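You operate a simulated robot arm through the tools that you are given. There is no shell and no other tool. Be economical: measure what you need, move in short steps, check, and stop when the job is done.

You are at the controls of a simulated robot arm. One attempt, no reset.

Task
Sort plug No. 26 out of the tester by its result, then latch in plug No. 72 and test it.
Fine: HOLDS goes in the tray marked GOOD, LEAKS in the one marked WORN; leave the dial alone.

The check looks at the end state, three seconds after you hand in, the way a careful person would. Anything else that was tipped, shoved, dropped, spilled or broken makes it a failure.

Robot
A 7-joint arm with a two-finger parallel gripper, fixed in place. Base frame: the origin is at the foot of the arm, x ahead of it, y to its left, z up; the work surface is at about z = 0. Lengths are in m, angles in degrees, forces in N, time in s.
With the tool pointing down near the work surface it reaches from about 0.22 to 0.58 m from the base axis. Its first joint turns from -66.0 to 66.0 degrees. Payload 2.5 kg.
Tool frame: the origin (TCP) lies between the finger pads and is the grasp point; the fingertips stand 0.023 m ahead of it; z points along the fingers, y is the line along which they close. Largest opening 0.094 m; finger width 0.038, thickness 0.01; the body of the gripper, 0.054 by 0.096 m, starts 0.039 m behind the TCP.
Orientation is that of the tool frame in the base frame, as a unit quaternion [w, x, y, z]. With the fingers straight down and closing along the base's y, the tool's x points along the base's -x, its y along +y and its z along -z.

Tools
- The arm moves only by the tool nudge_tool. Its argument "rows" is a list of rows, each a list of 3 entries, a list of its own where there are three numbers: the turn, a rotation vector about the tool's x, y, z in units of 6 degrees (1.0 is 6 degrees), then the shift along the tool's x, y, z in units of 50 mm (1.0 is 50 mm), then the opening, from 0 (shut) to 1 (fully open). In form: [[[rx, ry, rz], [dx, dy, dz], hand], ...]. A call has 1 to 20 rows; each row shifts and turns the commanded pose from where the row before left it, along the tool's axes as they then stand. A call with a number of a shift or a turn outside -1 to 1 is refused whole. Rows are played at 5 a second. More than 0.05 m and 8.6 degrees between two rows, or a gripper value outside its range, and nothing of the call is played. A pose out of reach is approached as far as the arm can. The call stops where the force on the tool passes 90 N (or 10 N more than at its start, if that is more) or the arm is blocked; 0.2 s more then pass. Each finger travels about 0.108 m/s and halts on what it meets, pressing with about 32 N; the grip force reading is that of the motor and also rises with nothing between the fingers. The clock runs only during rows and for 0.2 s after the last one: add rows that do not move to give the fingers time. The reply holds the time, the measured pose of the TCP, the force on the tool along the base axes, the opening and the grip force, in the units named above and with some noise, with the torque about the TCP (base axes, N m) and any sound that the robot's microphone picked up.
- Cameras (640 x 400 px; columns grow to the right, rows downward): "scene" is fixed at [0.1003, -0.3969, 0.5513]; the picture's right is [0.94, -0.35, 0.00], its down [-0.18, -0.48, -0.86] and it looks along [0.30, 0.80, -0.51] (base axes); focal length 292 px, centre (320, 200). "wrist" rides on the gripper at [0.086, 0.016, -0.075] in the tool frame; the picture's right is [-0.18, 0.98, 0.00], its down [-0.58, -0.11, -0.81] and it looks along [-0.79, -0.15, 0.59] (tool axes); focal length 243 px, centre (320, 200). There is no depth. A picture from a camera that has moved, and an enlarged one, comes with that camera's place and axes in the base frame and with its lens.
- camera(camera): a new picture of that camera. The clock stands still meanwhile.
- inspect(camera, box): a new picture of the part [left, top, right, bottom] of that camera's present view, enlarged. The clock stands still meanwhile.
- sign_off(): hands the job in; it is judged then, once.

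Go step by step. Nothing tells you positions but the pictures and the camera data: compare them with the known pose of the tool, close in by small moves and look again before you grip or let go. The budget is 120 turns and 68 pictures, counting those below and the enlarged ones. Unless the task says otherwise, let go and move clear before handing in, and close with one line.

The tools are called after "Request:" as name(argument=value, ...) on one line, values as JSON. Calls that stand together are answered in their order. nudge_tool: Moves the arm, as the interface text tells. Its arguments: {"type":"object","properties":{"rows":{"type":"array","items":{"type":"array"}}},"required":["rows"]} The other tools are called the same way: camera (camera) takes a picture; inspect (camera, box) takes an enlarged picture of a part of a camera's view; sign_off () hands the job in.

At the start:

```text
t: 0.0
tool_pos: [0.2628, 0.2869, 0.408]
tool_rot: [0.0, 0.0, 1.0, 0.0]
ft_force: [-0.2, 0.1, 0.4]
moment: [-0.01, 0.03, 0.01]
gripper_width: 0.0939
grasp_force: 0.0
```

scene: 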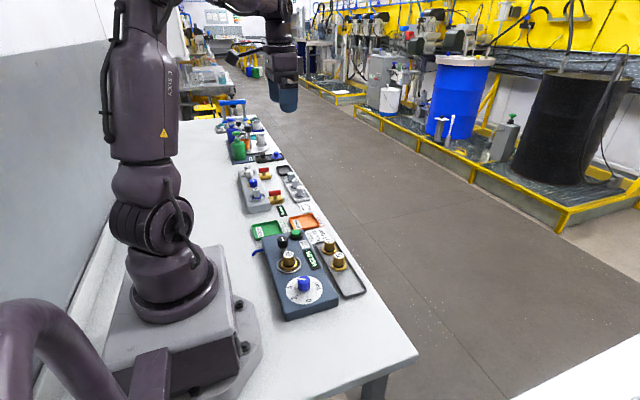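
wrist: 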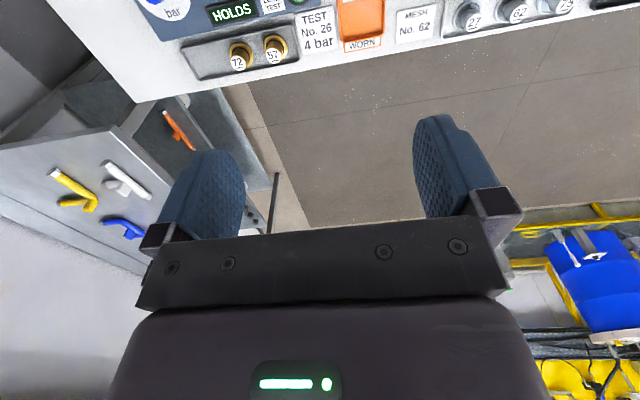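

I see a tester box with a dial, a plug in it, a small tray with plugs 72 and 57, and GOOD/WORN trays. I'll look closer before moving.

Request:
inspect(camera="scene", box=[230, 190, 390, 330])

Request:
inspect(camera="wrist", box=[120, 0, 480, 110])

```text
2.86 times, centred on (310, 260) of scene
camera zoom: at [0.1003, -0.3969, 0.5513], right [0.94, -0.35, 0.0], down [-0.18, -0.48, -0.86], along [0.3, 0.8, -0.51], focal length 834 px, centre (349, 29)
```

zoom: 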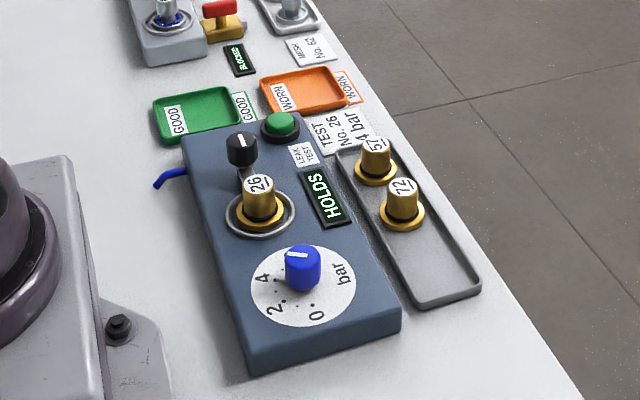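

```text
1.78 times, centred on (300, 55) of wrist
camera zoom: at [0.1756, 0.3039, 0.4831], right [0.18, 0.98, 0.0], down [0.58, -0.11, 0.81], along [0.79, -0.15, -0.59], focal length 431 px, centre (356, 458)
```

zoom: 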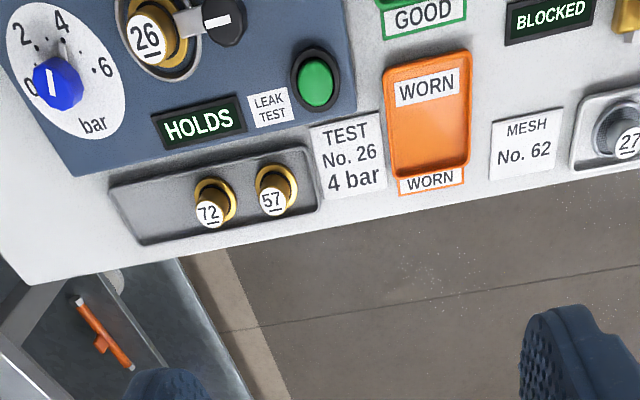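

The display reads HOLDS for No. 26, so it goes in the GOOD tray. I estimate plug 26 at about (0.22, 0.142, 0.05), the latch knob at (0.218, 0.20, 0.067), the button at (0.269, 0.254, 0.04), plug 72 at (0.347, 0.126, 0.039), and GOOD at (0.20, 0.345). Next I move over the tester and yaw by 90° for a closer look.

Request:
nudge_tool(rows=[[[0, 0, 0], [0.09, -0.75, 0.43], 1], [[0, 0, 0], [0.09, -0.75, 0.43], 1], [[0, 0, 0], [0.09, -0.75, 0.43], 1], [[0, 0, 0], [0.09, -0.75, 0.43], 1], [[0, 0, 0], [0.09, -0.75, 0.43], 1], [[0, 0, -1], [0, 0, 0], 1], [[0, 0, -1], [0, 0, 0], 1], [[0, 0, -1], [0, 0, 0], 1], [[0, 0, -1], [0, 0, 0], 1], [[0, 0, -1], [0, 0, 0], 1], [[0, 0, -1], [0, 0, 0], 1], [[0, 0, -1], [0, 0, 0], 1], [[0, 0, -1], [0, 0, 0], 1], [[0, 0, -1], [0, 0, 0], 1], [[0, 0, -1], [0, 0, 0], 1], [[0, 0, -1], [0, 0, 0], 1], [[0, 0, -1], [0, 0, 0], 1], [[0, 0, -1], [0, 0, 0], 1], [[0, 0, -1], [0, 0, 0], 1], [[0, 0, -1], [0, 0, 0], 1]])

Request:
camera(camera="wrist")

```text
t: 4.2
tool_pos: [0.2388, 0.0996, 0.3016]
tool_rot: [0.0, 0.708, -0.706, 0.0]
ft_force: [0.9, -0.4, -0.4]
moment: [0.01, -0.01, 0.0]
gripper_width: 0.0939
grasp_force: 0.2
```

```text
63 pictures are left
camera wrist: at [0.223, 0.0138, 0.376], right [-0.98, 0.18, 0.0], down [0.11, 0.58, 0.81], along [0.15, 0.79, -0.59], focal length 243 px, centre (320, 200)
```

wrist: 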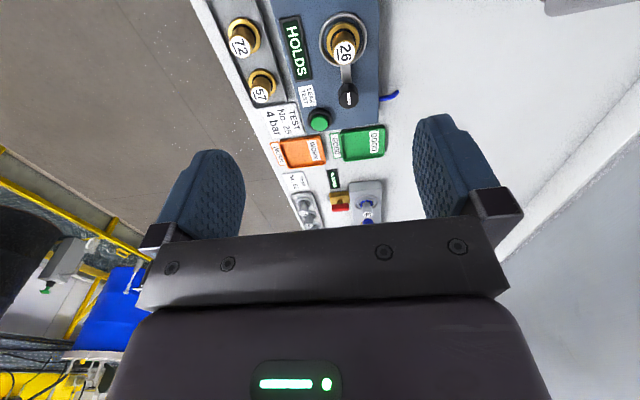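

Request:
inspect(camera="wrist", box=[220, 0, 420, 160])

```text
2.50 times, centred on (320, 80) of wrist
camera zoom: at [0.223, 0.0138, 0.376], right [-0.98, 0.18, 0.0], down [0.11, 0.58, 0.81], along [0.15, 0.79, -0.59], focal length 606 px, centre (320, 500)
```

zoom: 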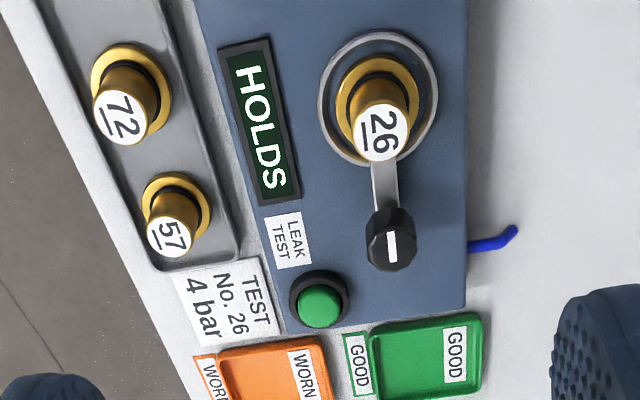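

The latch arm runs from the black knob at about (0.218, 0.198, 0.067) onto the plug 26 flange, so I need to turn it aside first. I'll hover over the knob and check alignment.

Request:
nudge_tool(rows=[[[0, 0, 0], [-0.5, 0.1, 0.5], 0.6], [[0, 0, 0], [-0.5, 0.1, 0.5], 0.6], [[0, 0, 0], [-0.5, 0.1, 0.5], 0.6], [[0, 0, 0], [-0.47, 0.1, 0.5], 0.6], [[0, 0, 0], [0, 0, 0.8], 0.6], [[0, 0, 0], [0, 0, 0.8], 0.6]])

Request:
camera(camera="wrist")

Request:
inspect(camera="scene", box=[230, 170, 350, 290])

```text
t: 5.6
tool_pos: [0.2188, 0.1988, 0.1224]
tool_rot: [0.0, -0.706, 0.708, 0.0]
ft_force: [0.7, 0.5, 0.5]
moment: [-0.01, -0.01, 0.02]
gripper_width: 0.0564
grasp_force: 0.1
```

```text
61 pictures are left
camera wrist: at [0.2021, 0.1129, 0.1955], right [-0.98, 0.19, 0.0], down [0.11, 0.58, 0.81], along [0.15, 0.79, -0.59], focal length 243 px, centre (320, 200)
```

wrist: 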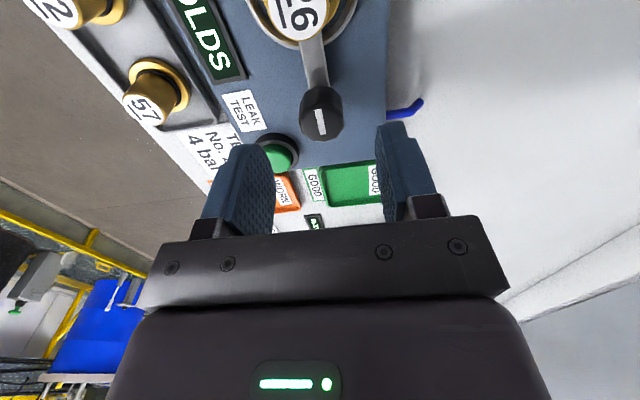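

```text
3.33 times, centred on (290, 230) of scene
camera zoom: at [0.1003, -0.3969, 0.5513], right [0.94, -0.35, 0.0], down [-0.18, -0.48, -0.86], along [0.3, 0.8, -0.51], focal length 973 px, centre (420, 100)
```

zoom: 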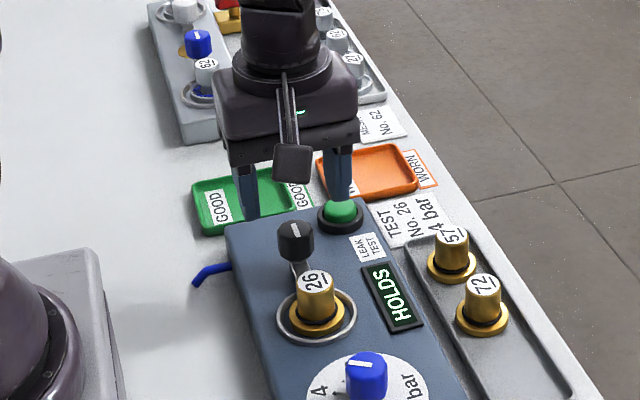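

The knob sits nearly between the fingers (about 0.2195, 0.201, top 0.072). I descend and close on it.

Request:
nudge_tool(rows=[[[0, 0, 0], [-0.05, 0, 0.3], 0.6], [[0, 0, 0], [0, 0, 0.35], 0.6], [[0, 0, 0], [0, 0, 0.27], 0.6], [[0, 0, 0], [0, 0, 0], 0.0], [[0, 0, 0], [0, 0, 0], 0.0], [[0, 0, 0], [0, 0, 0], 0.0]])

Request:
camera(camera="wrist")

```text
t: 7.0
tool_pos: [0.2184, 0.2033, 0.0759]
tool_rot: [-0.001, -0.706, 0.708, 0.0]
ft_force: [-7.5, 0.2, 2.4]
moment: [-0.17, -0.49, -0.04]
gripper_width: 0.0276
grasp_force: 45.2
```

```text
59 pictures are left
camera wrist: at [0.2022, 0.1166, 0.1501], right [-0.98, 0.18, 0.0], down [0.11, 0.58, 0.81], along [0.15, 0.79, -0.59], focal length 243 px, centre (320, 200)
```

wrist: 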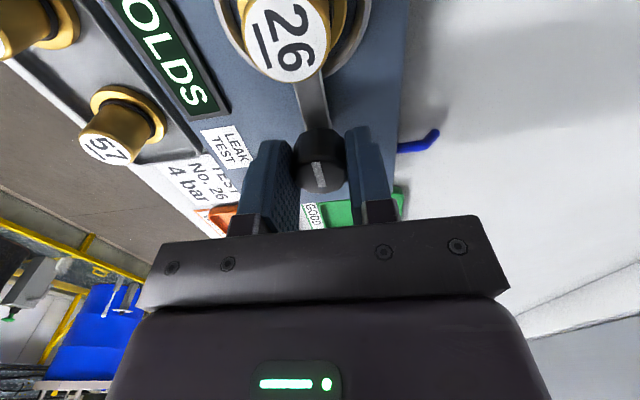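

The knob is gripped (27.6 mm wide). I try a small turn counter-clockwise to learn the free direction.

Request:
nudge_tool(rows=[[[0, 0, -0.7], [0, 0.02, 0], 0.0], [[0, 0, -0.7], [0, 0, 0], 0.0], [[0, 0, 0], [0, 0, 0], 0.0]])

Request:
inspect(camera="wrist", box=[200, 0, 440, 220])

```text
t: 7.8
tool_pos: [0.2174, 0.2011, 0.0758]
tool_rot: [0.0, 0.757, -0.653, 0.0]
ft_force: [1.5, 0.2, -8.0]
moment: [0.46, 0.53, -0.37]
gripper_width: 0.0275
grasp_force: 44.7
```

```text
1.82 times, centred on (320, 110) of wrist
camera zoom: at [0.2151, 0.1141, 0.1504], right [-1.0, 0.04, 0.0], down [0.02, 0.59, 0.81], along [0.03, 0.81, -0.59], focal length 441 px, centre (320, 364)
```

zoom: 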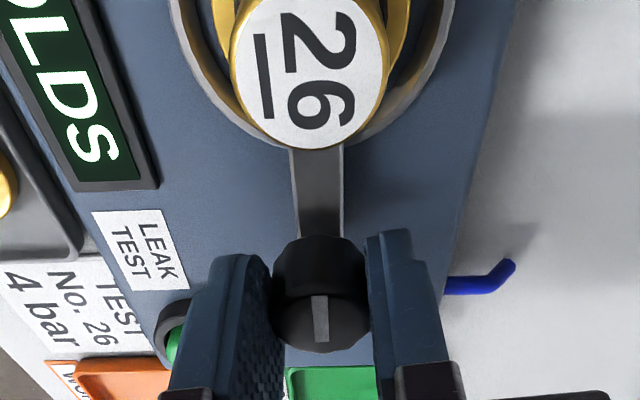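

The arm hasn't moved and there is reaction torque against counter-clockwise, so the fingers slipped. I try clockwise.

Request:
nudge_tool(rows=[[[0, 0, 0.7], [0, 0, 0], 0.0], [[0, 0, 0.7], [0, 0, 0], 0.0], [[0, 0, 0.8], [0, 0, 0], 0.0], [[0, 0, 0.8], [0, 0, 0], 0.0], [[0, 0, 0], [0, 0, 0], 0.0]])

Request:
inspect(camera="wrist", box=[200, 0, 440, 220])

```text
t: 9.0
tool_pos: [0.218, 0.1999, 0.0756]
tool_rot: [0.002, -0.645, 0.764, 0.001]
ft_force: [-6.7, 17.4, -0.9]
moment: [0.53, 0.45, 0.0]
gripper_width: 0.0272
grasp_force: 44.8
```

```text
1.82 times, centred on (320, 110) of wrist
camera zoom: at [0.1875, 0.1191, 0.1501], right [-0.94, 0.35, 0.0], down [0.2, 0.55, 0.81], along [0.28, 0.76, -0.59], focal length 441 px, centre (320, 364)
```

zoom: 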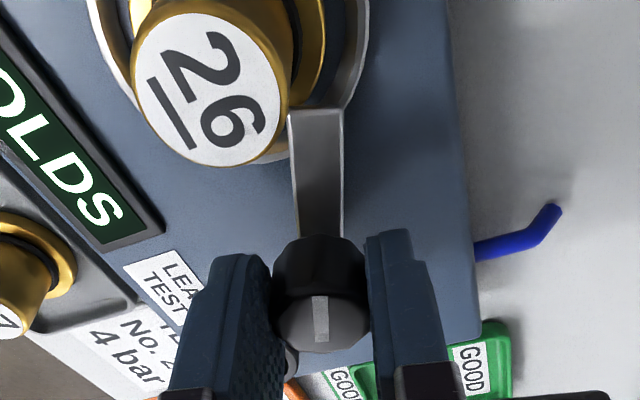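

Clockwise the arm follows freely. I continue.

Request:
nudge_tool(rows=[[[0, 0, 0.9], [-0.02, 0, 0], 0.0], [[0, 0, 0.9], [0, 0, 0], 0.0], [[0, 0, 0.9], [0, 0, 0], 0.0], [[0, 0, 0.9], [0, 0, 0], 0.0], [[0, 0, 0.9], [0, 0, 0], 0.0], [[0, 0, 0.9], [0, 0, 0], 0.0], [[0, 0, 0], [0, 0, 0], 0.0]])

Request:
inspect(camera="wrist", box=[200, 0, 440, 220])

```text
t: 10.6
tool_pos: [0.2167, 0.2024, 0.0737]
tool_rot: [0.0, -0.407, 0.913, 0.001]
ft_force: [-20.1, 14.5, 20.6]
moment: [-0.54, 0.64, 0.06]
gripper_width: 0.0271
grasp_force: 45.5
```

```text
1.82 times, centred on (320, 110) of wrist
camera zoom: at [0.1478, 0.1493, 0.1492], right [-0.61, 0.79, 0.0], down [0.47, 0.36, 0.81], along [0.64, 0.49, -0.59], focal length 441 px, centre (320, 364)
```

zoom: 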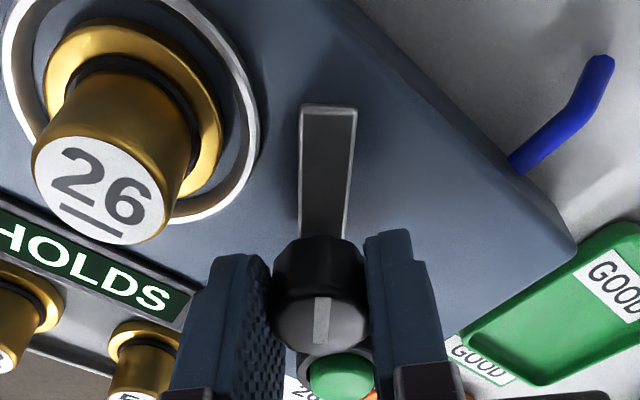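

The arm is clear of the plug now. I continue toward 90°.

Request:
nudge_tool(rows=[[[0, 0, 0.9], [0, 0.03, -0.02], 0.0], [[0, 0, 0.9], [0, 0, 0], 0.0], [[0, 0, 0.9], [0, 0, 0], 0.0], [[0, 0, 0.9], [0, 0, 0], 0.0], [[0, 0, 0.9], [0, 0, 0], 0.0], [[0, 0, 0.9], [0, 0, 0], 0.0], [[0, 0, 0], [0, 0, 0], 0.0]])

Request:
inspect(camera="wrist", box=[200, 0, 440, 220])

```text
t: 12.2
tool_pos: [0.2172, 0.2026, 0.0765]
tool_rot: [0.0, -0.135, 0.991, 0.0]
ft_force: [-1.6, 18.9, -43.8]
moment: [-0.04, 0.12, 0.01]
gripper_width: 0.0272
grasp_force: 45.4
```

```text
1.82 times, centred on (320, 110) of wrist
camera zoom: at [0.1295, 0.196, 0.1505], right [-0.09, 1.0, 0.0], down [0.59, 0.05, 0.81], along [0.8, 0.07, -0.59], focal length 441 px, centre (320, 364)
```

zoom: 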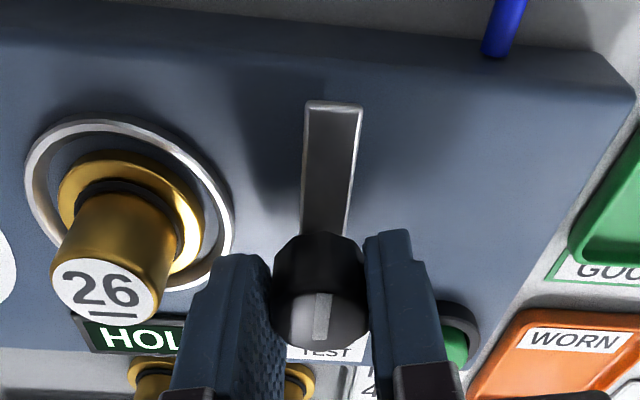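

About 75–80° turned. I finish the turn, release and rise.

Request:
nudge_tool(rows=[[[0, 0, 0.8], [0, 0.02, 0.03], 0.0], [[0, 0, 0.8], [0, 0, 0], 0.0], [[0, 0, 0], [0, 0, 0], 0.0], [[0, 0, 0], [0, 0, 0], 0.5], [[0, 0, 0], [0, 0, 0], 0.5], [[0, 0, 0], [0, 0, -0.6], 0.5], [[0, 0, 0], [0, 0, -0.8], 0.5], [[0, 0, 0], [0, 0, -0.8], 0.5]])

Request:
camera(camera="wrist")

```text
t: 14.0
tool_pos: [0.2142, 0.202, 0.187]
tool_rot: [0.0, -0.052, 0.999, -0.001]
ft_force: [-0.1, 0.0, -0.8]
moment: [0.0, -0.03, 0.01]
gripper_width: 0.0468
grasp_force: 0.1
```

```text
54 pictures are left
camera wrist: at [0.1267, 0.2104, 0.26], right [0.08, 1.0, 0.0], down [0.59, -0.05, 0.81], along [0.8, -0.07, -0.59], focal length 243 px, centre (320, 200)
```

wrist: 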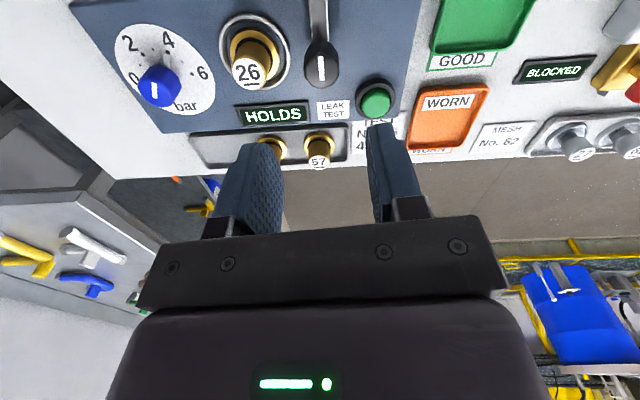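

The latch arm is turned 90° aside. Now I go over plug 26 at about (0.2185, 0.146).

Request:
nudge_tool(rows=[[[0, 0, 1], [0, 0, 0], 0.6], [[0, 0, 0], [-0.04, -0.56, 0], 0.6], [[0, 0, 0], [-0.04, -0.56, 0], 0.6], [[0, 0, 0], [0, 0, 0.57], 0.6], [[0, 0, 0], [0, 0, 0.57], 0.6]])

Request:
camera(camera="wrist")

Request:
inspect(camera="scene", box=[230, 190, 350, 310])

```text
t: 15.2
tool_pos: [0.2217, 0.1454, 0.1292]
tool_rot: [0.0, 0.0, 1.0, 0.001]
ft_force: [-0.8, -0.3, 0.2]
moment: [0.0, -0.01, 0.01]
gripper_width: 0.0562
grasp_force: 0.1
```

```text
53 pictures are left
camera wrist: at [0.1348, 0.1628, 0.2036], right [0.18, 0.98, 0.0], down [0.58, -0.11, 0.81], along [0.79, -0.15, -0.59], focal length 243 px, centre (320, 200)
```

wrist: 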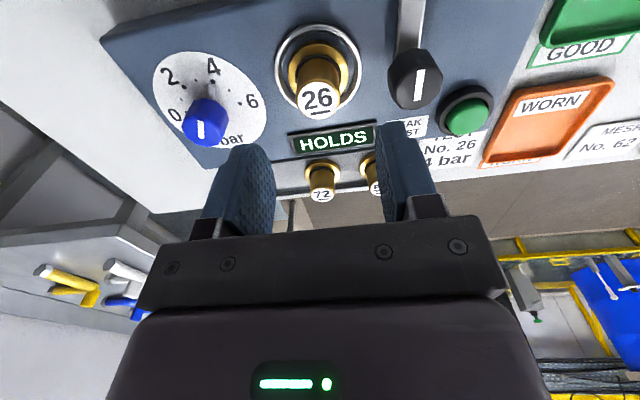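

```text
3.33 times, centred on (290, 250) of scene
camera zoom: at [0.1002, -0.3969, 0.5513], right [0.94, -0.35, 0.0], down [-0.18, -0.48, -0.86], along [0.3, 0.8, -0.51], focal length 973 px, centre (420, 33)
```

zoom: 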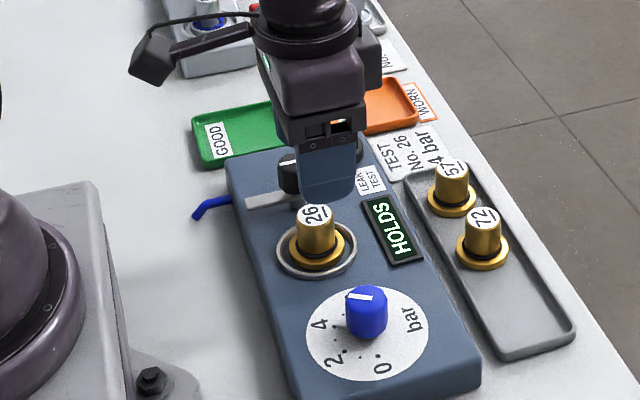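

Alignment looks good (plug 26 top about (0.219, 0.1455, 0.065)). I descend with tips staying above the flange and grip.

Request:
nudge_tool(rows=[[[0, 0, 0], [0.04, 0, 0.4], 0.6], [[0, 0, 0], [0, 0, 0.4], 0.6], [[0, 0, 0], [0, 0, 0.38], 0.6], [[0, 0, 0], [0, 0, 0], 0.0], [[0, 0, 0], [0, 0, 0], 0.0], [[0, 0, 0], [0, 0, 0], 0.0]])

Request:
inspect(camera="scene", box=[230, 190, 350, 310])

```text
t: 16.6
tool_pos: [0.2216, 0.1458, 0.0665]
tool_rot: [0.0, 0.001, 1.0, 0.0]
ft_force: [0.5, -0.1, -0.2]
moment: [0.01, 0.04, 0.02]
gripper_width: 0.027
grasp_force: 32.4
```

```text
3.33 times, centred on (290, 250) of scene
camera zoom: at [0.1003, -0.3969, 0.5513], right [0.94, -0.35, 0.0], down [-0.18, -0.48, -0.86], along [0.3, 0.8, -0.51], focal length 973 px, centre (420, 33)
```

zoom: 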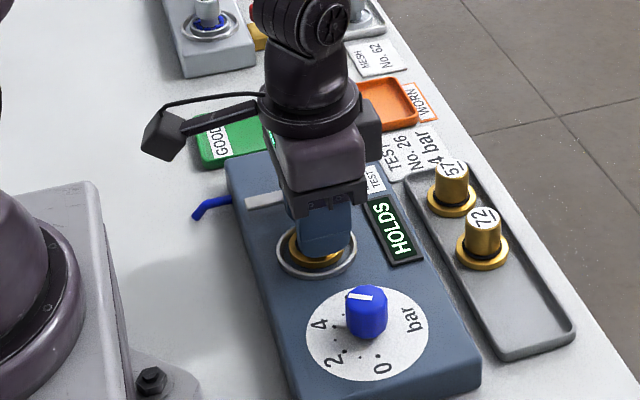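

Plug 26 is gripped (27 mm) with TCP z 0.0665. I lift straight up.

Request:
nudge_tool(rows=[[[0, 0, 0], [0, 0, -0.2], 0.0], [[0, 0, 0], [0, 0, -0.4], 0.0], [[0, 0, 0], [0, 0, -0.7], 0.0], [[0, 0, 0], [0, 0, -0.7], 0.0], [[0, 0, 0], [0, 0, 0], 0.0]])

Request:
inspect(camera="scene", box=[230, 150, 390, 310])

Request:
camera(camera="wrist")

```text
t: 17.8
tool_pos: [0.2197, 0.146, 0.1702]
tool_rot: [0.0, 0.001, 1.0, 0.0]
ft_force: [0.6, 0.0, -1.8]
moment: [0.01, -0.01, 0.02]
gripper_width: 0.0271
grasp_force: 32.1
```

```text
2.50 times, centred on (310, 230) of scene
camera zoom: at [0.1003, -0.3969, 0.5513], right [0.94, -0.35, 0.0], down [-0.18, -0.48, -0.86], along [0.3, 0.8, -0.51], focal length 730 px, centre (345, 125)
```

zoom: 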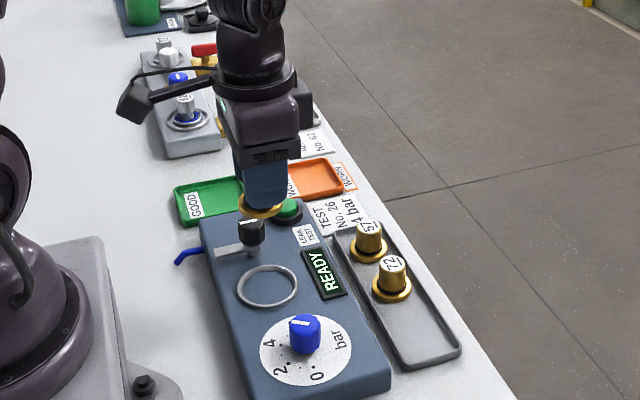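

```text
49 pictures are left
camera wrist: at [0.1326, 0.1632, 0.2447], right [0.19, 0.98, 0.0], down [0.58, -0.11, 0.81], along [0.79, -0.15, -0.59], focal length 243 px, centre (320, 200)
```

wrist: 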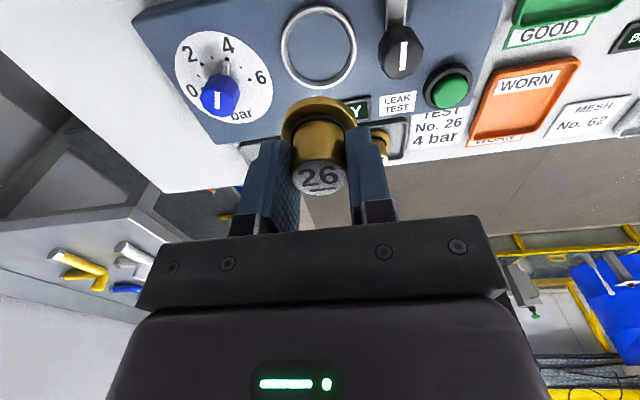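

Plug 26 is out and held upright; the display reads READY. I carry it over the GOOD tray (about (0.202, 0.343)).

Request:
nudge_tool(rows=[[[0, 0, 0], [0.07, 0.79, 0], 0.0], [[0, 0, 0], [0.07, 0.79, 0], 0.0], [[0, 0, 0], [0.07, 0.79, 0], 0.0], [[0, 0, 0], [0.07, 0.79, 0], 0.0], [[0, 0, 0], [0.07, 0.78, 0], 0.0], [[0, 0, 0], [0, 0, 0], 0.0]])

Request:
camera(camera="wrist")

Request:
inspect(camera="scene", box=[210, 130, 350, 270])

```text
t: 19.2
tool_pos: [0.2034, 0.3442, 0.1704]
tool_rot: [-0.001, 0.0, 1.0, 0.001]
ft_force: [0.0, 0.5, -2.9]
moment: [0.0, 0.0, 0.03]
gripper_width: 0.0271
grasp_force: 31.6
```

```text
48 pictures are left
camera wrist: at [0.1173, 0.3614, 0.245], right [0.18, 0.98, 0.0], down [0.58, -0.11, 0.81], along [0.79, -0.15, -0.59], focal length 243 px, centre (320, 200)
```

wrist: 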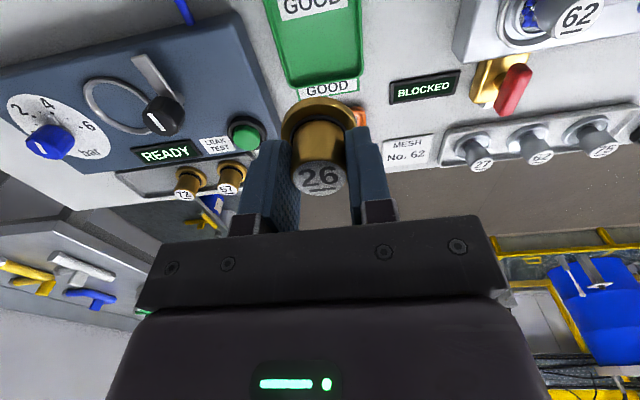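

```text
2.86 times, centred on (280, 200) of scene
camera zoom: at [0.1003, -0.3968, 0.5513], right [0.94, -0.35, 0.0], down [-0.18, -0.48, -0.86], along [0.3, 0.8, -0.51], focal length 834 px, centre (434, 200)
```

zoom: 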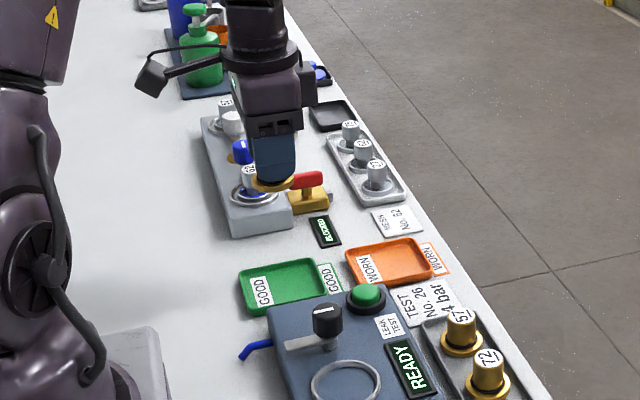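

The tray centre computes to about (0.2015, 0.346), right under the plug. I descend most of the way.

Request:
nudge_tool(rows=[[[0, 0, 0], [0.03, 0.03, 0.8], 0.0], [[0, 0, 0], [0, 0, 0.8], 0.0], [[0, 0, 0], [0, 0, 0.7], 0.0], [[0, 0, 0], [0, 0, 0], 0.0]])

Request:
inspect(camera="scene", box=[230, 180, 330, 270])

Request:
camera(camera="wrist")

```text
t: 20.2
tool_pos: [0.2032, 0.3455, 0.0524]
tool_rot: [0.0, 0.0, 1.0, 0.0]
ft_force: [-0.5, -0.1, -2.6]
moment: [-0.01, 0.0, 0.02]
gripper_width: 0.0273
grasp_force: 31.7
```

```text
4.44 times, centred on (280, 225) of scene
camera zoom: at [0.1003, -0.3969, 0.5513], right [0.94, -0.35, 0.0], down [-0.18, -0.48, -0.86], along [0.3, 0.8, -0.51], focal length 1297 px, centre (498, 89)
```

zoom: 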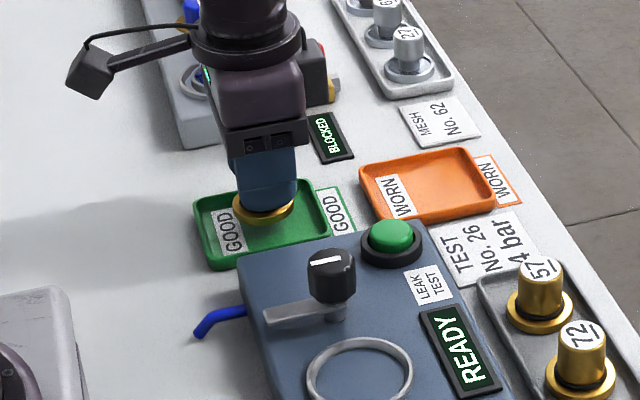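

```text
45 pictures are left
camera wrist: at [0.1173, 0.3633, 0.127], right [0.18, 0.98, 0.0], down [0.58, -0.11, 0.81], along [0.79, -0.15, -0.59], focal length 243 px, centre (320, 200)
```

wrist: 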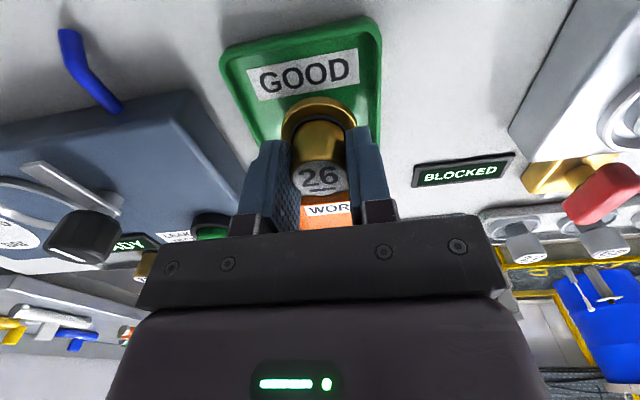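

The plug hovers low inside the tray. I lower gently until contact.

Request:
nudge_tool(rows=[[[0, 0, 0], [0.02, 0, 0.06], 0.0], [[0, 0, 0], [0, 0, 0.06], 0.0], [[0, 0, 0], [0, 0, 0.05], 0.0], [[0, 0, 0], [0, 0, 0], 0.0]])

```text
t: 21.2
tool_pos: [0.2009, 0.3449, 0.0441]
tool_rot: [0.0, 0.001, 1.0, 0.0]
ft_force: [-0.3, -0.2, -2.8]
moment: [0.02, -0.02, 0.02]
gripper_width: 0.0271
grasp_force: 32.3
```

Request:
nudge_tool(rows=[[[0, 0, 0], [0, 0, 0.05], 0.0], [[0, 0, 0], [0, 0, 0.04], 0.0], [[0, 0, 0], [0, 0, 0], 0.0]])

Request:
inspect(camera="wrist", box=[200, 20, 440, 220])

```text
t: 22.0
tool_pos: [0.1994, 0.3443, 0.0421]
tool_rot: [-0.001, 0.0, 1.0, 0.0]
ft_force: [-3.0, -7.1, 19.7]
moment: [-0.26, 0.15, 0.0]
gripper_width: 0.0272
grasp_force: 32.2
```

```text
2.00 times, centred on (320, 120) of wrist
camera zoom: at [0.1141, 0.3625, 0.1151], right [0.19, 0.98, 0.0], down [0.58, -0.11, 0.81], along [0.79, -0.15, -0.59], focal length 485 px, centre (320, 360)
```

zoom: 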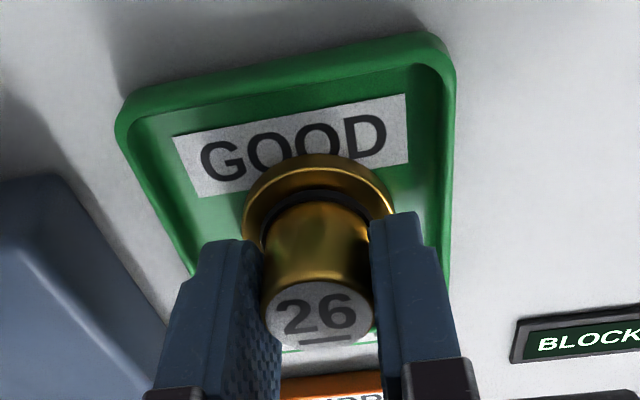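

Contact is made on the tray floor. I open modestly and rise.

Request:
nudge_tool(rows=[[[0, 0, 0], [0, 0, -0.02], 0.0], [[0, 0, 0], [0, 0, 0], 0.42], [[0, 0, 0], [0, 0, 0], 0.42], [[0, 0, 0], [0, 0, -0.3], 0.42], [[0, 0, 0], [0, 0, -0.6], 0.42], [[0, 0, 0], [0, 0, -0.8], 0.6], [[0, 0, 0], [0, 0, -0.8], 0.6], [[0, 0, 0], [0, 0, 0], 0.6]])

Request:
inspect(camera="scene", box=[230, 170, 370, 310])

```text
t: 23.8
tool_pos: [0.1983, 0.3423, 0.1698]
tool_rot: [-0.001, 0.001, 1.0, 0.0]
ft_force: [-0.3, -0.1, -0.6]
moment: [0.01, 0.02, -0.01]
gripper_width: 0.056
grasp_force: 0.1
```

```text
2.86 times, centred on (300, 240) of scene
camera zoom: at [0.1003, -0.3969, 0.5513], right [0.94, -0.35, 0.0], down [-0.18, -0.48, -0.86], along [0.3, 0.8, -0.51], focal length 834 px, centre (377, 86)
```

zoom: 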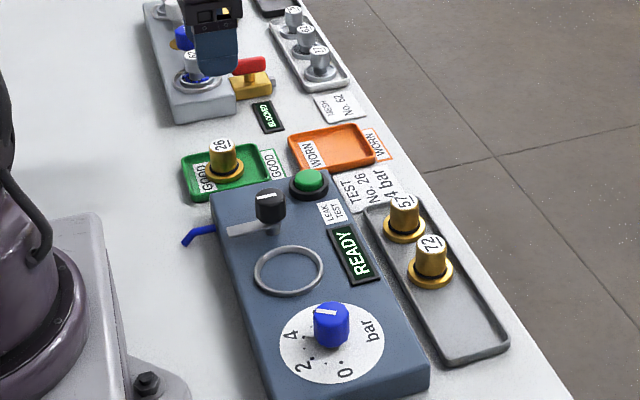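

Plug 26 stands in GOOD. Next I go above plug 72 at about (0.347, 0.126).

Request:
nudge_tool(rows=[[[0, 0, 0], [-0.49, -0.72, 0], 0.6], [[0, 0, 0], [-0.49, -0.72, 0], 0.6], [[0, 0, 0], [-0.49, -0.72, 0], 0.6], [[0, 0, 0], [-0.49, -0.72, 0], 0.6], [[0, 0, 0], [-0.5, -0.72, 0], 0.6], [[0, 0, 0], [-0.5, -0.72, 0], 0.6], [[0, 0, 0], [0, 0, 0.9], 0.47], [[0, 0, 0], [0, 0, 0], 0.47]])

Request:
camera(camera="wrist")

Request:
inspect(camera="scene", box=[280, 200, 380, 300])

```text
t: 25.6
tool_pos: [0.3469, 0.1266, 0.1198]
tool_rot: [0.0, 0.0, 1.0, 0.0]
ft_force: [0.2, -0.4, 0.1]
moment: [0.01, 0.01, 0.01]
gripper_width: 0.044
grasp_force: 0.0
```

```text
42 pictures are left
camera wrist: at [0.2605, 0.1439, 0.1947], right [0.18, 0.98, 0.0], down [0.58, -0.11, 0.81], along [0.79, -0.15, -0.59], focal length 243 px, centre (320, 200)
```

wrist: 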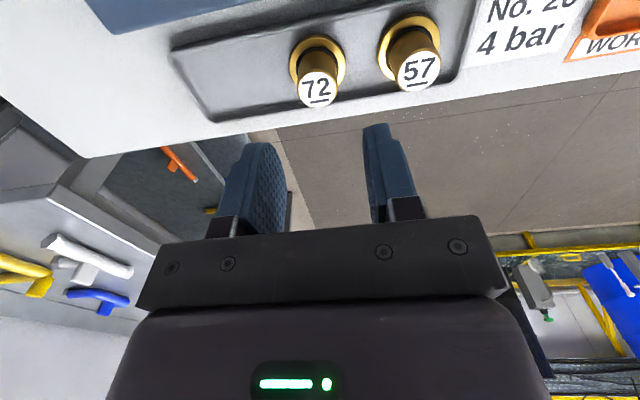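

```text
4.00 times, centred on (330, 250) of scene
camera zoom: at [0.1003, -0.3969, 0.5513], right [0.94, -0.35, 0.0], down [-0.18, -0.48, -0.86], along [0.3, 0.8, -0.51], focal length 1168 px, centre (280, 0)
```

zoom: 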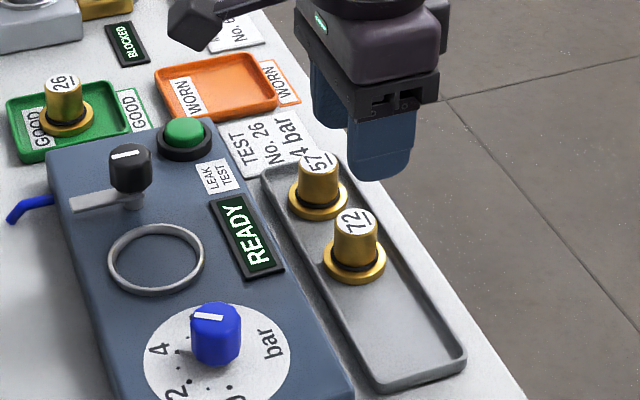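

Plug 72 sits at about (0.3455, 0.1255). I descend and grip it.

Request:
nudge_tool(rows=[[[0, 0, 0], [0.02, -0.02, 0.5], 0.47], [[0, 0, 0], [0, 0, 0.5], 0.47], [[0, 0, 0], [0, 0, 0.3], 0.47], [[0, 0, 0], [0, 0, 0.18], 0.47], [[0, 0, 0], [0, 0, 0], 0.47]])

Request:
camera(camera="wrist")

```text
t: 26.8
tool_pos: [0.3473, 0.1274, 0.0487]
tool_rot: [-0.001, 0.0, 1.0, 0.0]
ft_force: [0.2, -0.2, -0.2]
moment: [0.0, 0.0, 0.0]
gripper_width: 0.0442
grasp_force: 0.0
```

```text
40 pictures are left
camera wrist: at [0.2604, 0.1445, 0.1224], right [0.18, 0.98, 0.0], down [0.58, -0.11, 0.81], along [0.79, -0.15, -0.59], focal length 243 px, centre (320, 200)
```

wrist: 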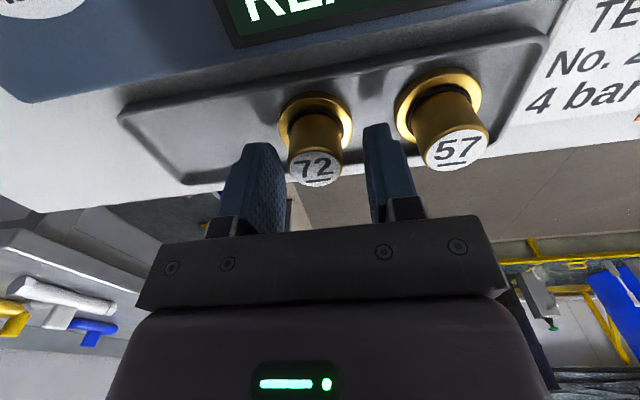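

The plug is between the fingers with room. Final few millimetres and close, then lift.

Request:
nudge_tool(rows=[[[0, 0, 0], [0.0, -0.01, 0.08], 0.47], [[0, 0, 0], [0, 0, 0], 0.0], [[0, 0, 0], [0, 0, 0], 0.0], [[0, 0, 0], [0, 0, 0], 0.0]])

Request:
inspect(camera="wrist", box=[200, 20, 440, 220])

```text
t: 27.8
tool_pos: [0.3466, 0.1269, 0.0455]
tool_rot: [0.0, 0.001, 1.0, 0.0]
ft_force: [-0.9, -1.4, 6.5]
moment: [-0.02, 0.06, -0.01]
gripper_width: 0.0272
grasp_force: 31.7
```

```text
2.00 times, centred on (320, 120) of wrist
camera zoom: at [0.2604, 0.1442, 0.1191], right [0.18, 0.98, 0.0], down [0.58, -0.11, 0.81], along [0.79, -0.15, -0.59], focal length 485 px, centre (320, 360)
```

zoom: 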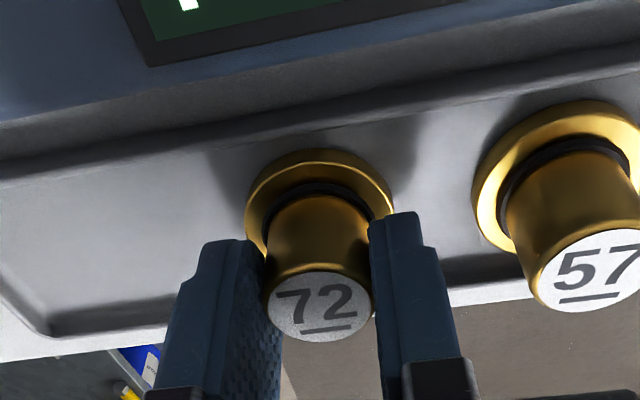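

Grip is good (27.2 mm). I lift and carry it over the socket.

Request:
nudge_tool(rows=[[[0, 0, 0], [0, 0, -0.3], 0.0], [[0, 0, 0], [0, 0, -0.8], 0.0], [[0, 0, 0], [0, 0, -0.8], 0.0], [[0, 0, 0], [0.84, 0.13, 0], 0.0], [[0, 0, 0], [0.84, 0.13, 0], 0.0], [[0, 0, 0], [0.84, 0.13, 0], 0.0], [[0, 0, 0], [0, 0, 0], 0.0], [[0, 0, 0], [0, 0, 0], 0.0]])

Request:
inspect(camera="scene", box=[230, 170, 370, 310])

Request:
camera(camera="wrist")

```text
t: 29.6
tool_pos: [0.2179, 0.1437, 0.1411]
tool_rot: [0.001, 0.0, 1.0, 0.0]
ft_force: [0.9, -0.1, -2.1]
moment: [-0.03, -0.02, -0.03]
gripper_width: 0.0271
grasp_force: 31.8
```

```text
2.86 times, centred on (300, 240) of scene
camera zoom: at [0.1003, -0.3969, 0.5513], right [0.94, -0.35, 0.0], down [-0.18, -0.48, -0.86], along [0.3, 0.8, -0.51], focal length 834 px, centre (377, 86)
```

zoom: 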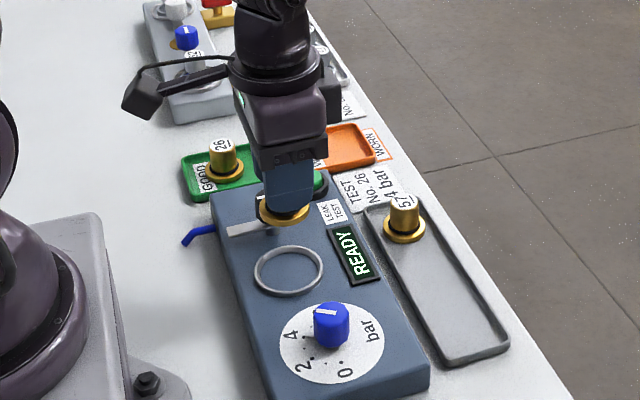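

```text
37 pictures are left
camera wrist: at [0.1322, 0.161, 0.2153], right [0.18, 0.98, 0.0], down [0.58, -0.11, 0.81], along [0.79, -0.15, -0.59], focal length 243 px, centre (320, 200)
```

wrist: 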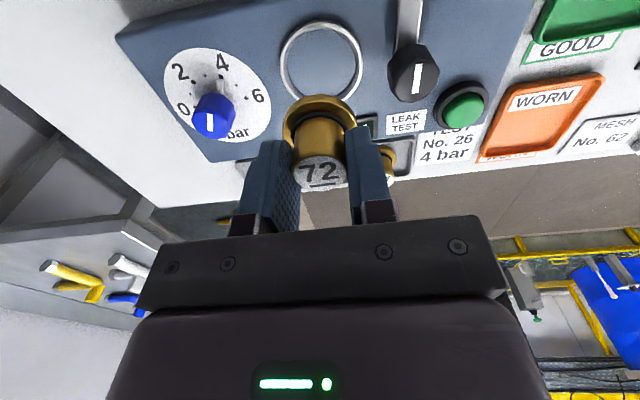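

Ring centre is about (0.219, 0.1455). I make a small correction and lower to just above the ring to check.

Request:
nudge_tool(rows=[[[0, 0, 0], [-0.03, 0.03, 0.4], 0.0], [[0, 0, 0], [0, 0, 0.4], 0.0], [[0, 0, 0], [0, 0, 0.26], 0.0], [[0, 0, 0], [0, 0, 0], 0.0]])

Request:
inspect(camera="scene", box=[245, 220, 335, 300])

Request:
inspect(camera="wrist", box=[200, 20, 440, 220])

```text
t: 30.6
tool_pos: [0.2198, 0.1478, 0.0855]
tool_rot: [0.0, -0.001, 1.0, 0.0]
ft_force: [-0.2, -0.3, -2.2]
moment: [-0.02, -0.02, -0.02]
gripper_width: 0.0274
grasp_force: 31.7
```

```text
5.00 times, centred on (290, 260) of scene
camera zoom: at [0.1003, -0.3969, 0.5513], right [0.94, -0.35, 0.0], down [-0.18, -0.48, -0.86], along [0.3, 0.8, -0.51], focal length 1460 px, centre (470, -100)
```

zoom: 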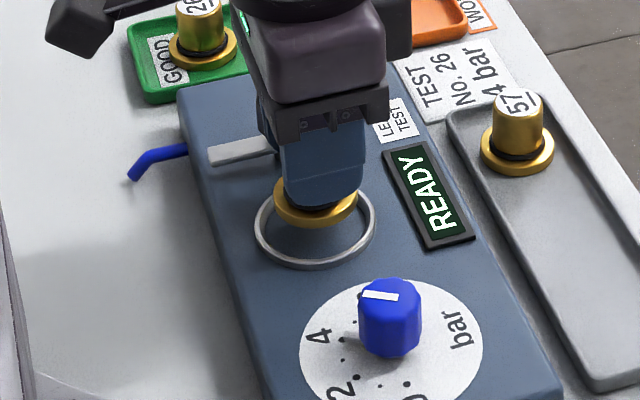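

```text
2.00 times, centred on (320, 120) of wrist
camera zoom: at [0.1338, 0.1645, 0.1602], right [0.18, 0.98, 0.0], down [0.58, -0.11, 0.81], along [0.79, -0.15, -0.59], focal length 485 px, centre (320, 360)
```

zoom: 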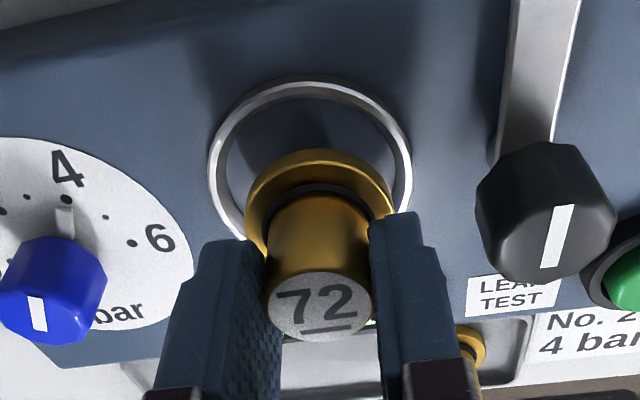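

The wrist view shows the ring about 3 mm to −y and ~2 mm to −x of the plug axis. I correct and go a bit lower.

Request:
nudge_tool(rows=[[[0, 0, 0], [0.04, -0.06, 0], 0.0], [[0, 0, 0], [0, 0, 0.14], 0.0], [[0, 0, 0], [0, 0, 0], 0.0], [[0, 0, 0], [0, 0, 0], 0.0]])

Request:
inspect(camera="scene", box=[245, 220, 335, 300])

Request:
inspect(camera="wrist", box=[200, 20, 440, 220])

```text
t: 31.6
tool_pos: [0.2199, 0.1439, 0.0788]
tool_rot: [0.0, -0.001, 1.0, 0.0]
ft_force: [-0.2, -0.3, -2.5]
moment: [0.01, 0.01, 0.03]
gripper_width: 0.027
grasp_force: 31.7
```

```text
5.00 times, centred on (290, 260) of scene
camera zoom: at [0.1003, -0.3969, 0.5513], right [0.94, -0.35, 0.0], down [-0.18, -0.48, -0.86], along [0.3, 0.8, -0.51], focal length 1460 px, centre (470, -100)
```

zoom: 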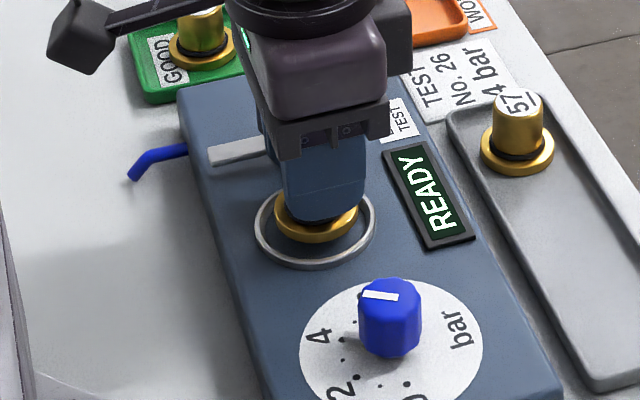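

```text
2.00 times, centred on (320, 120) of wrist
camera zoom: at [0.1332, 0.1619, 0.1532], right [0.18, 0.98, 0.0], down [0.58, -0.11, 0.81], along [0.79, -0.15, -0.59], focal length 485 px, centre (320, 360)
```

zoom: 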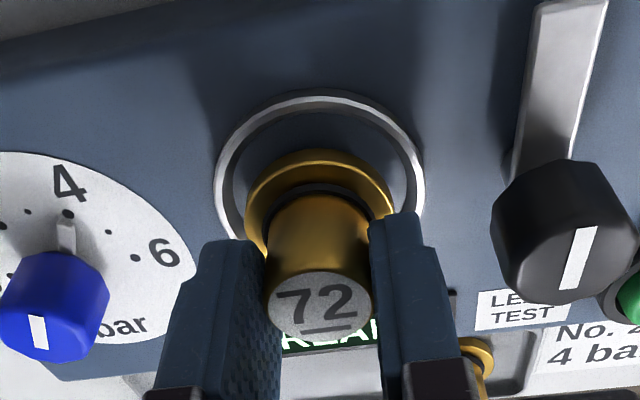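

Aligned in both views. Lowering gently to contact.

Request:
nudge_tool(rows=[[[0, 0, 0], [0, 0, 0.06], 0.0], [[0, 0, 0], [0, 0, 0.05], 0.0], [[0, 0, 0], [0, 0, 0.04], 0.0], [[0, 0, 0], [0, 0, 0], 0.0]])

```text
t: 32.6
tool_pos: [0.2201, 0.1457, 0.0719]
tool_rot: [-0.001, -0.001, 1.0, 0.0]
ft_force: [0.1, 0.1, -2.0]
moment: [-0.01, -0.03, -0.06]
gripper_width: 0.0271
grasp_force: 32.1
```

Request:
nudge_tool(rows=[[[0, 0, 0], [0, 0, 0.04], 0.0], [[0, 0, 0], [0, 0, 0.03], 0.0], [[0, 0, 0], [0, 0, 0], 0.0]])

```text
t: 33.4
tool_pos: [0.2191, 0.1447, 0.0681]
tool_rot: [0.0, 0.0, 1.0, 0.0]
ft_force: [-1.3, -7.0, 18.5]
moment: [-0.25, -0.01, 0.01]
gripper_width: 0.0273
grasp_force: 32.5
```

Contact at the expected seated height. I check before letting go.

Request:
inspect(camera="scene", box=[245, 220, 335, 300])

Request:
inspect(camera="wrist", box=[200, 20, 440, 220])

```text
5.00 times, centred on (290, 260) of scene
camera zoom: at [0.1002, -0.3969, 0.5513], right [0.94, -0.35, 0.0], down [-0.18, -0.48, -0.86], along [0.3, 0.8, -0.51], focal length 1460 px, centre (470, -100)
```

zoom: 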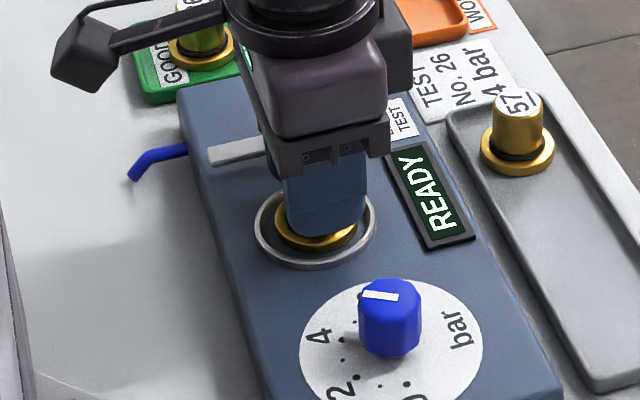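

```text
2.00 times, centred on (320, 120) of wrist
camera zoom: at [0.1334, 0.1631, 0.1419], right [0.19, 0.98, 0.0], down [0.58, -0.11, 0.81], along [0.79, -0.15, -0.59], focal length 485 px, centre (320, 360)
```

zoom: 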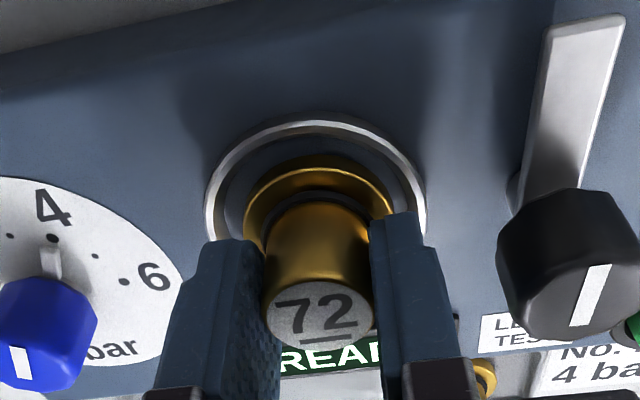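

Let me zoom in closer to be sure the flange is flat inside the ring.

Request:
inspect(camera="scene", box=[275, 245, 335, 285])

Request:
inspect(camera="wrist", box=[255, 60, 385, 200])

```text
10.00 times, centred on (305, 265) of scene
camera zoom: at [0.1002, -0.3969, 0.5513], right [0.94, -0.35, 0.0], down [-0.18, -0.48, -0.86], along [0.3, 0.8, -0.51], focal length 2919 px, centre (470, -450)
```

zoom: 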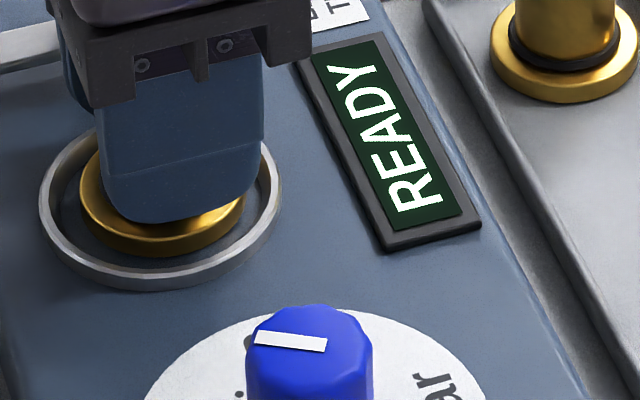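

```text
2.86 times, centred on (320, 130) of wrist
camera zoom: at [0.1334, 0.1631, 0.1419], right [0.19, 0.98, 0.0], down [0.58, -0.11, 0.81], along [0.79, -0.15, -0.59], focal length 693 px, centre (320, 400)
```

zoom: 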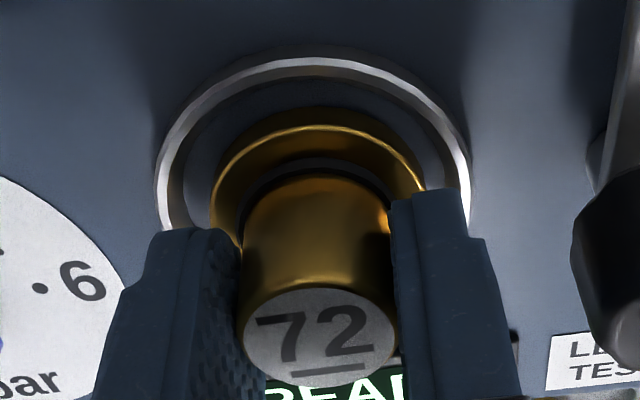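

The flange lies inside the ring with clearance all round. I release, rise, and look.

Request:
nudge_tool(rows=[[[0, 0, 0], [0, -0.02, 0], 0.0], [[0, 0, 0], [0, 0, 0], 0.45], [[0, 0, 0], [0, 0, 0], 0.45], [[0, 0, 0], [0, 0, -0.3], 0.45], [[0, 0, 0], [0, 0, -0.6], 0.45], [[0, 0, 0], [0, 0, -0.6], 0.5], [[0, 0, 0], [0, 0, 0], 0.5]])

Request:
inspect(camera="scene", box=[245, 220, 335, 300])

Request:
inspect(camera="wrist", box=[200, 0, 480, 180])

```text
t: 35.0
tool_pos: [0.2173, 0.1448, 0.1435]
tool_rot: [0.0, 0.0, 1.0, 0.0]
ft_force: [-0.2, 0.0, 0.3]
moment: [0.01, 0.01, -0.01]
gripper_width: 0.047
grasp_force: 0.1
```

```text
5.00 times, centred on (290, 260) of scene
camera zoom: at [0.1003, -0.3969, 0.5513], right [0.94, -0.35, 0.0], down [-0.18, -0.48, -0.86], along [0.3, 0.8, -0.51], focal length 1460 px, centre (470, -100)
```

zoom: 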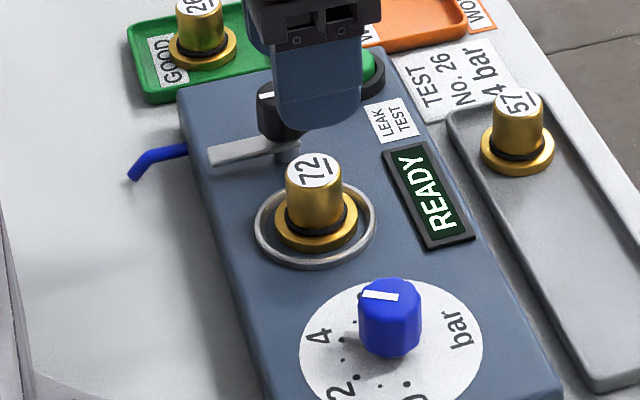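

```text
2.22 times, centred on (340, 90) of wrist
camera zoom: at [0.131, 0.1618, 0.2174], right [0.19, 0.98, 0.0], down [0.58, -0.11, 0.81], along [0.79, -0.15, -0.59], focal length 539 px, centre (276, 444)
```

zoom: 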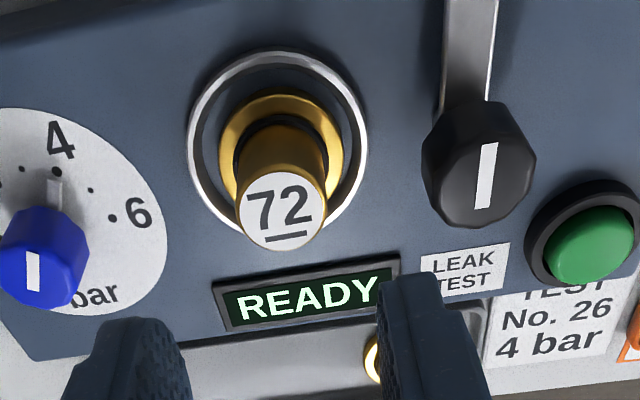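

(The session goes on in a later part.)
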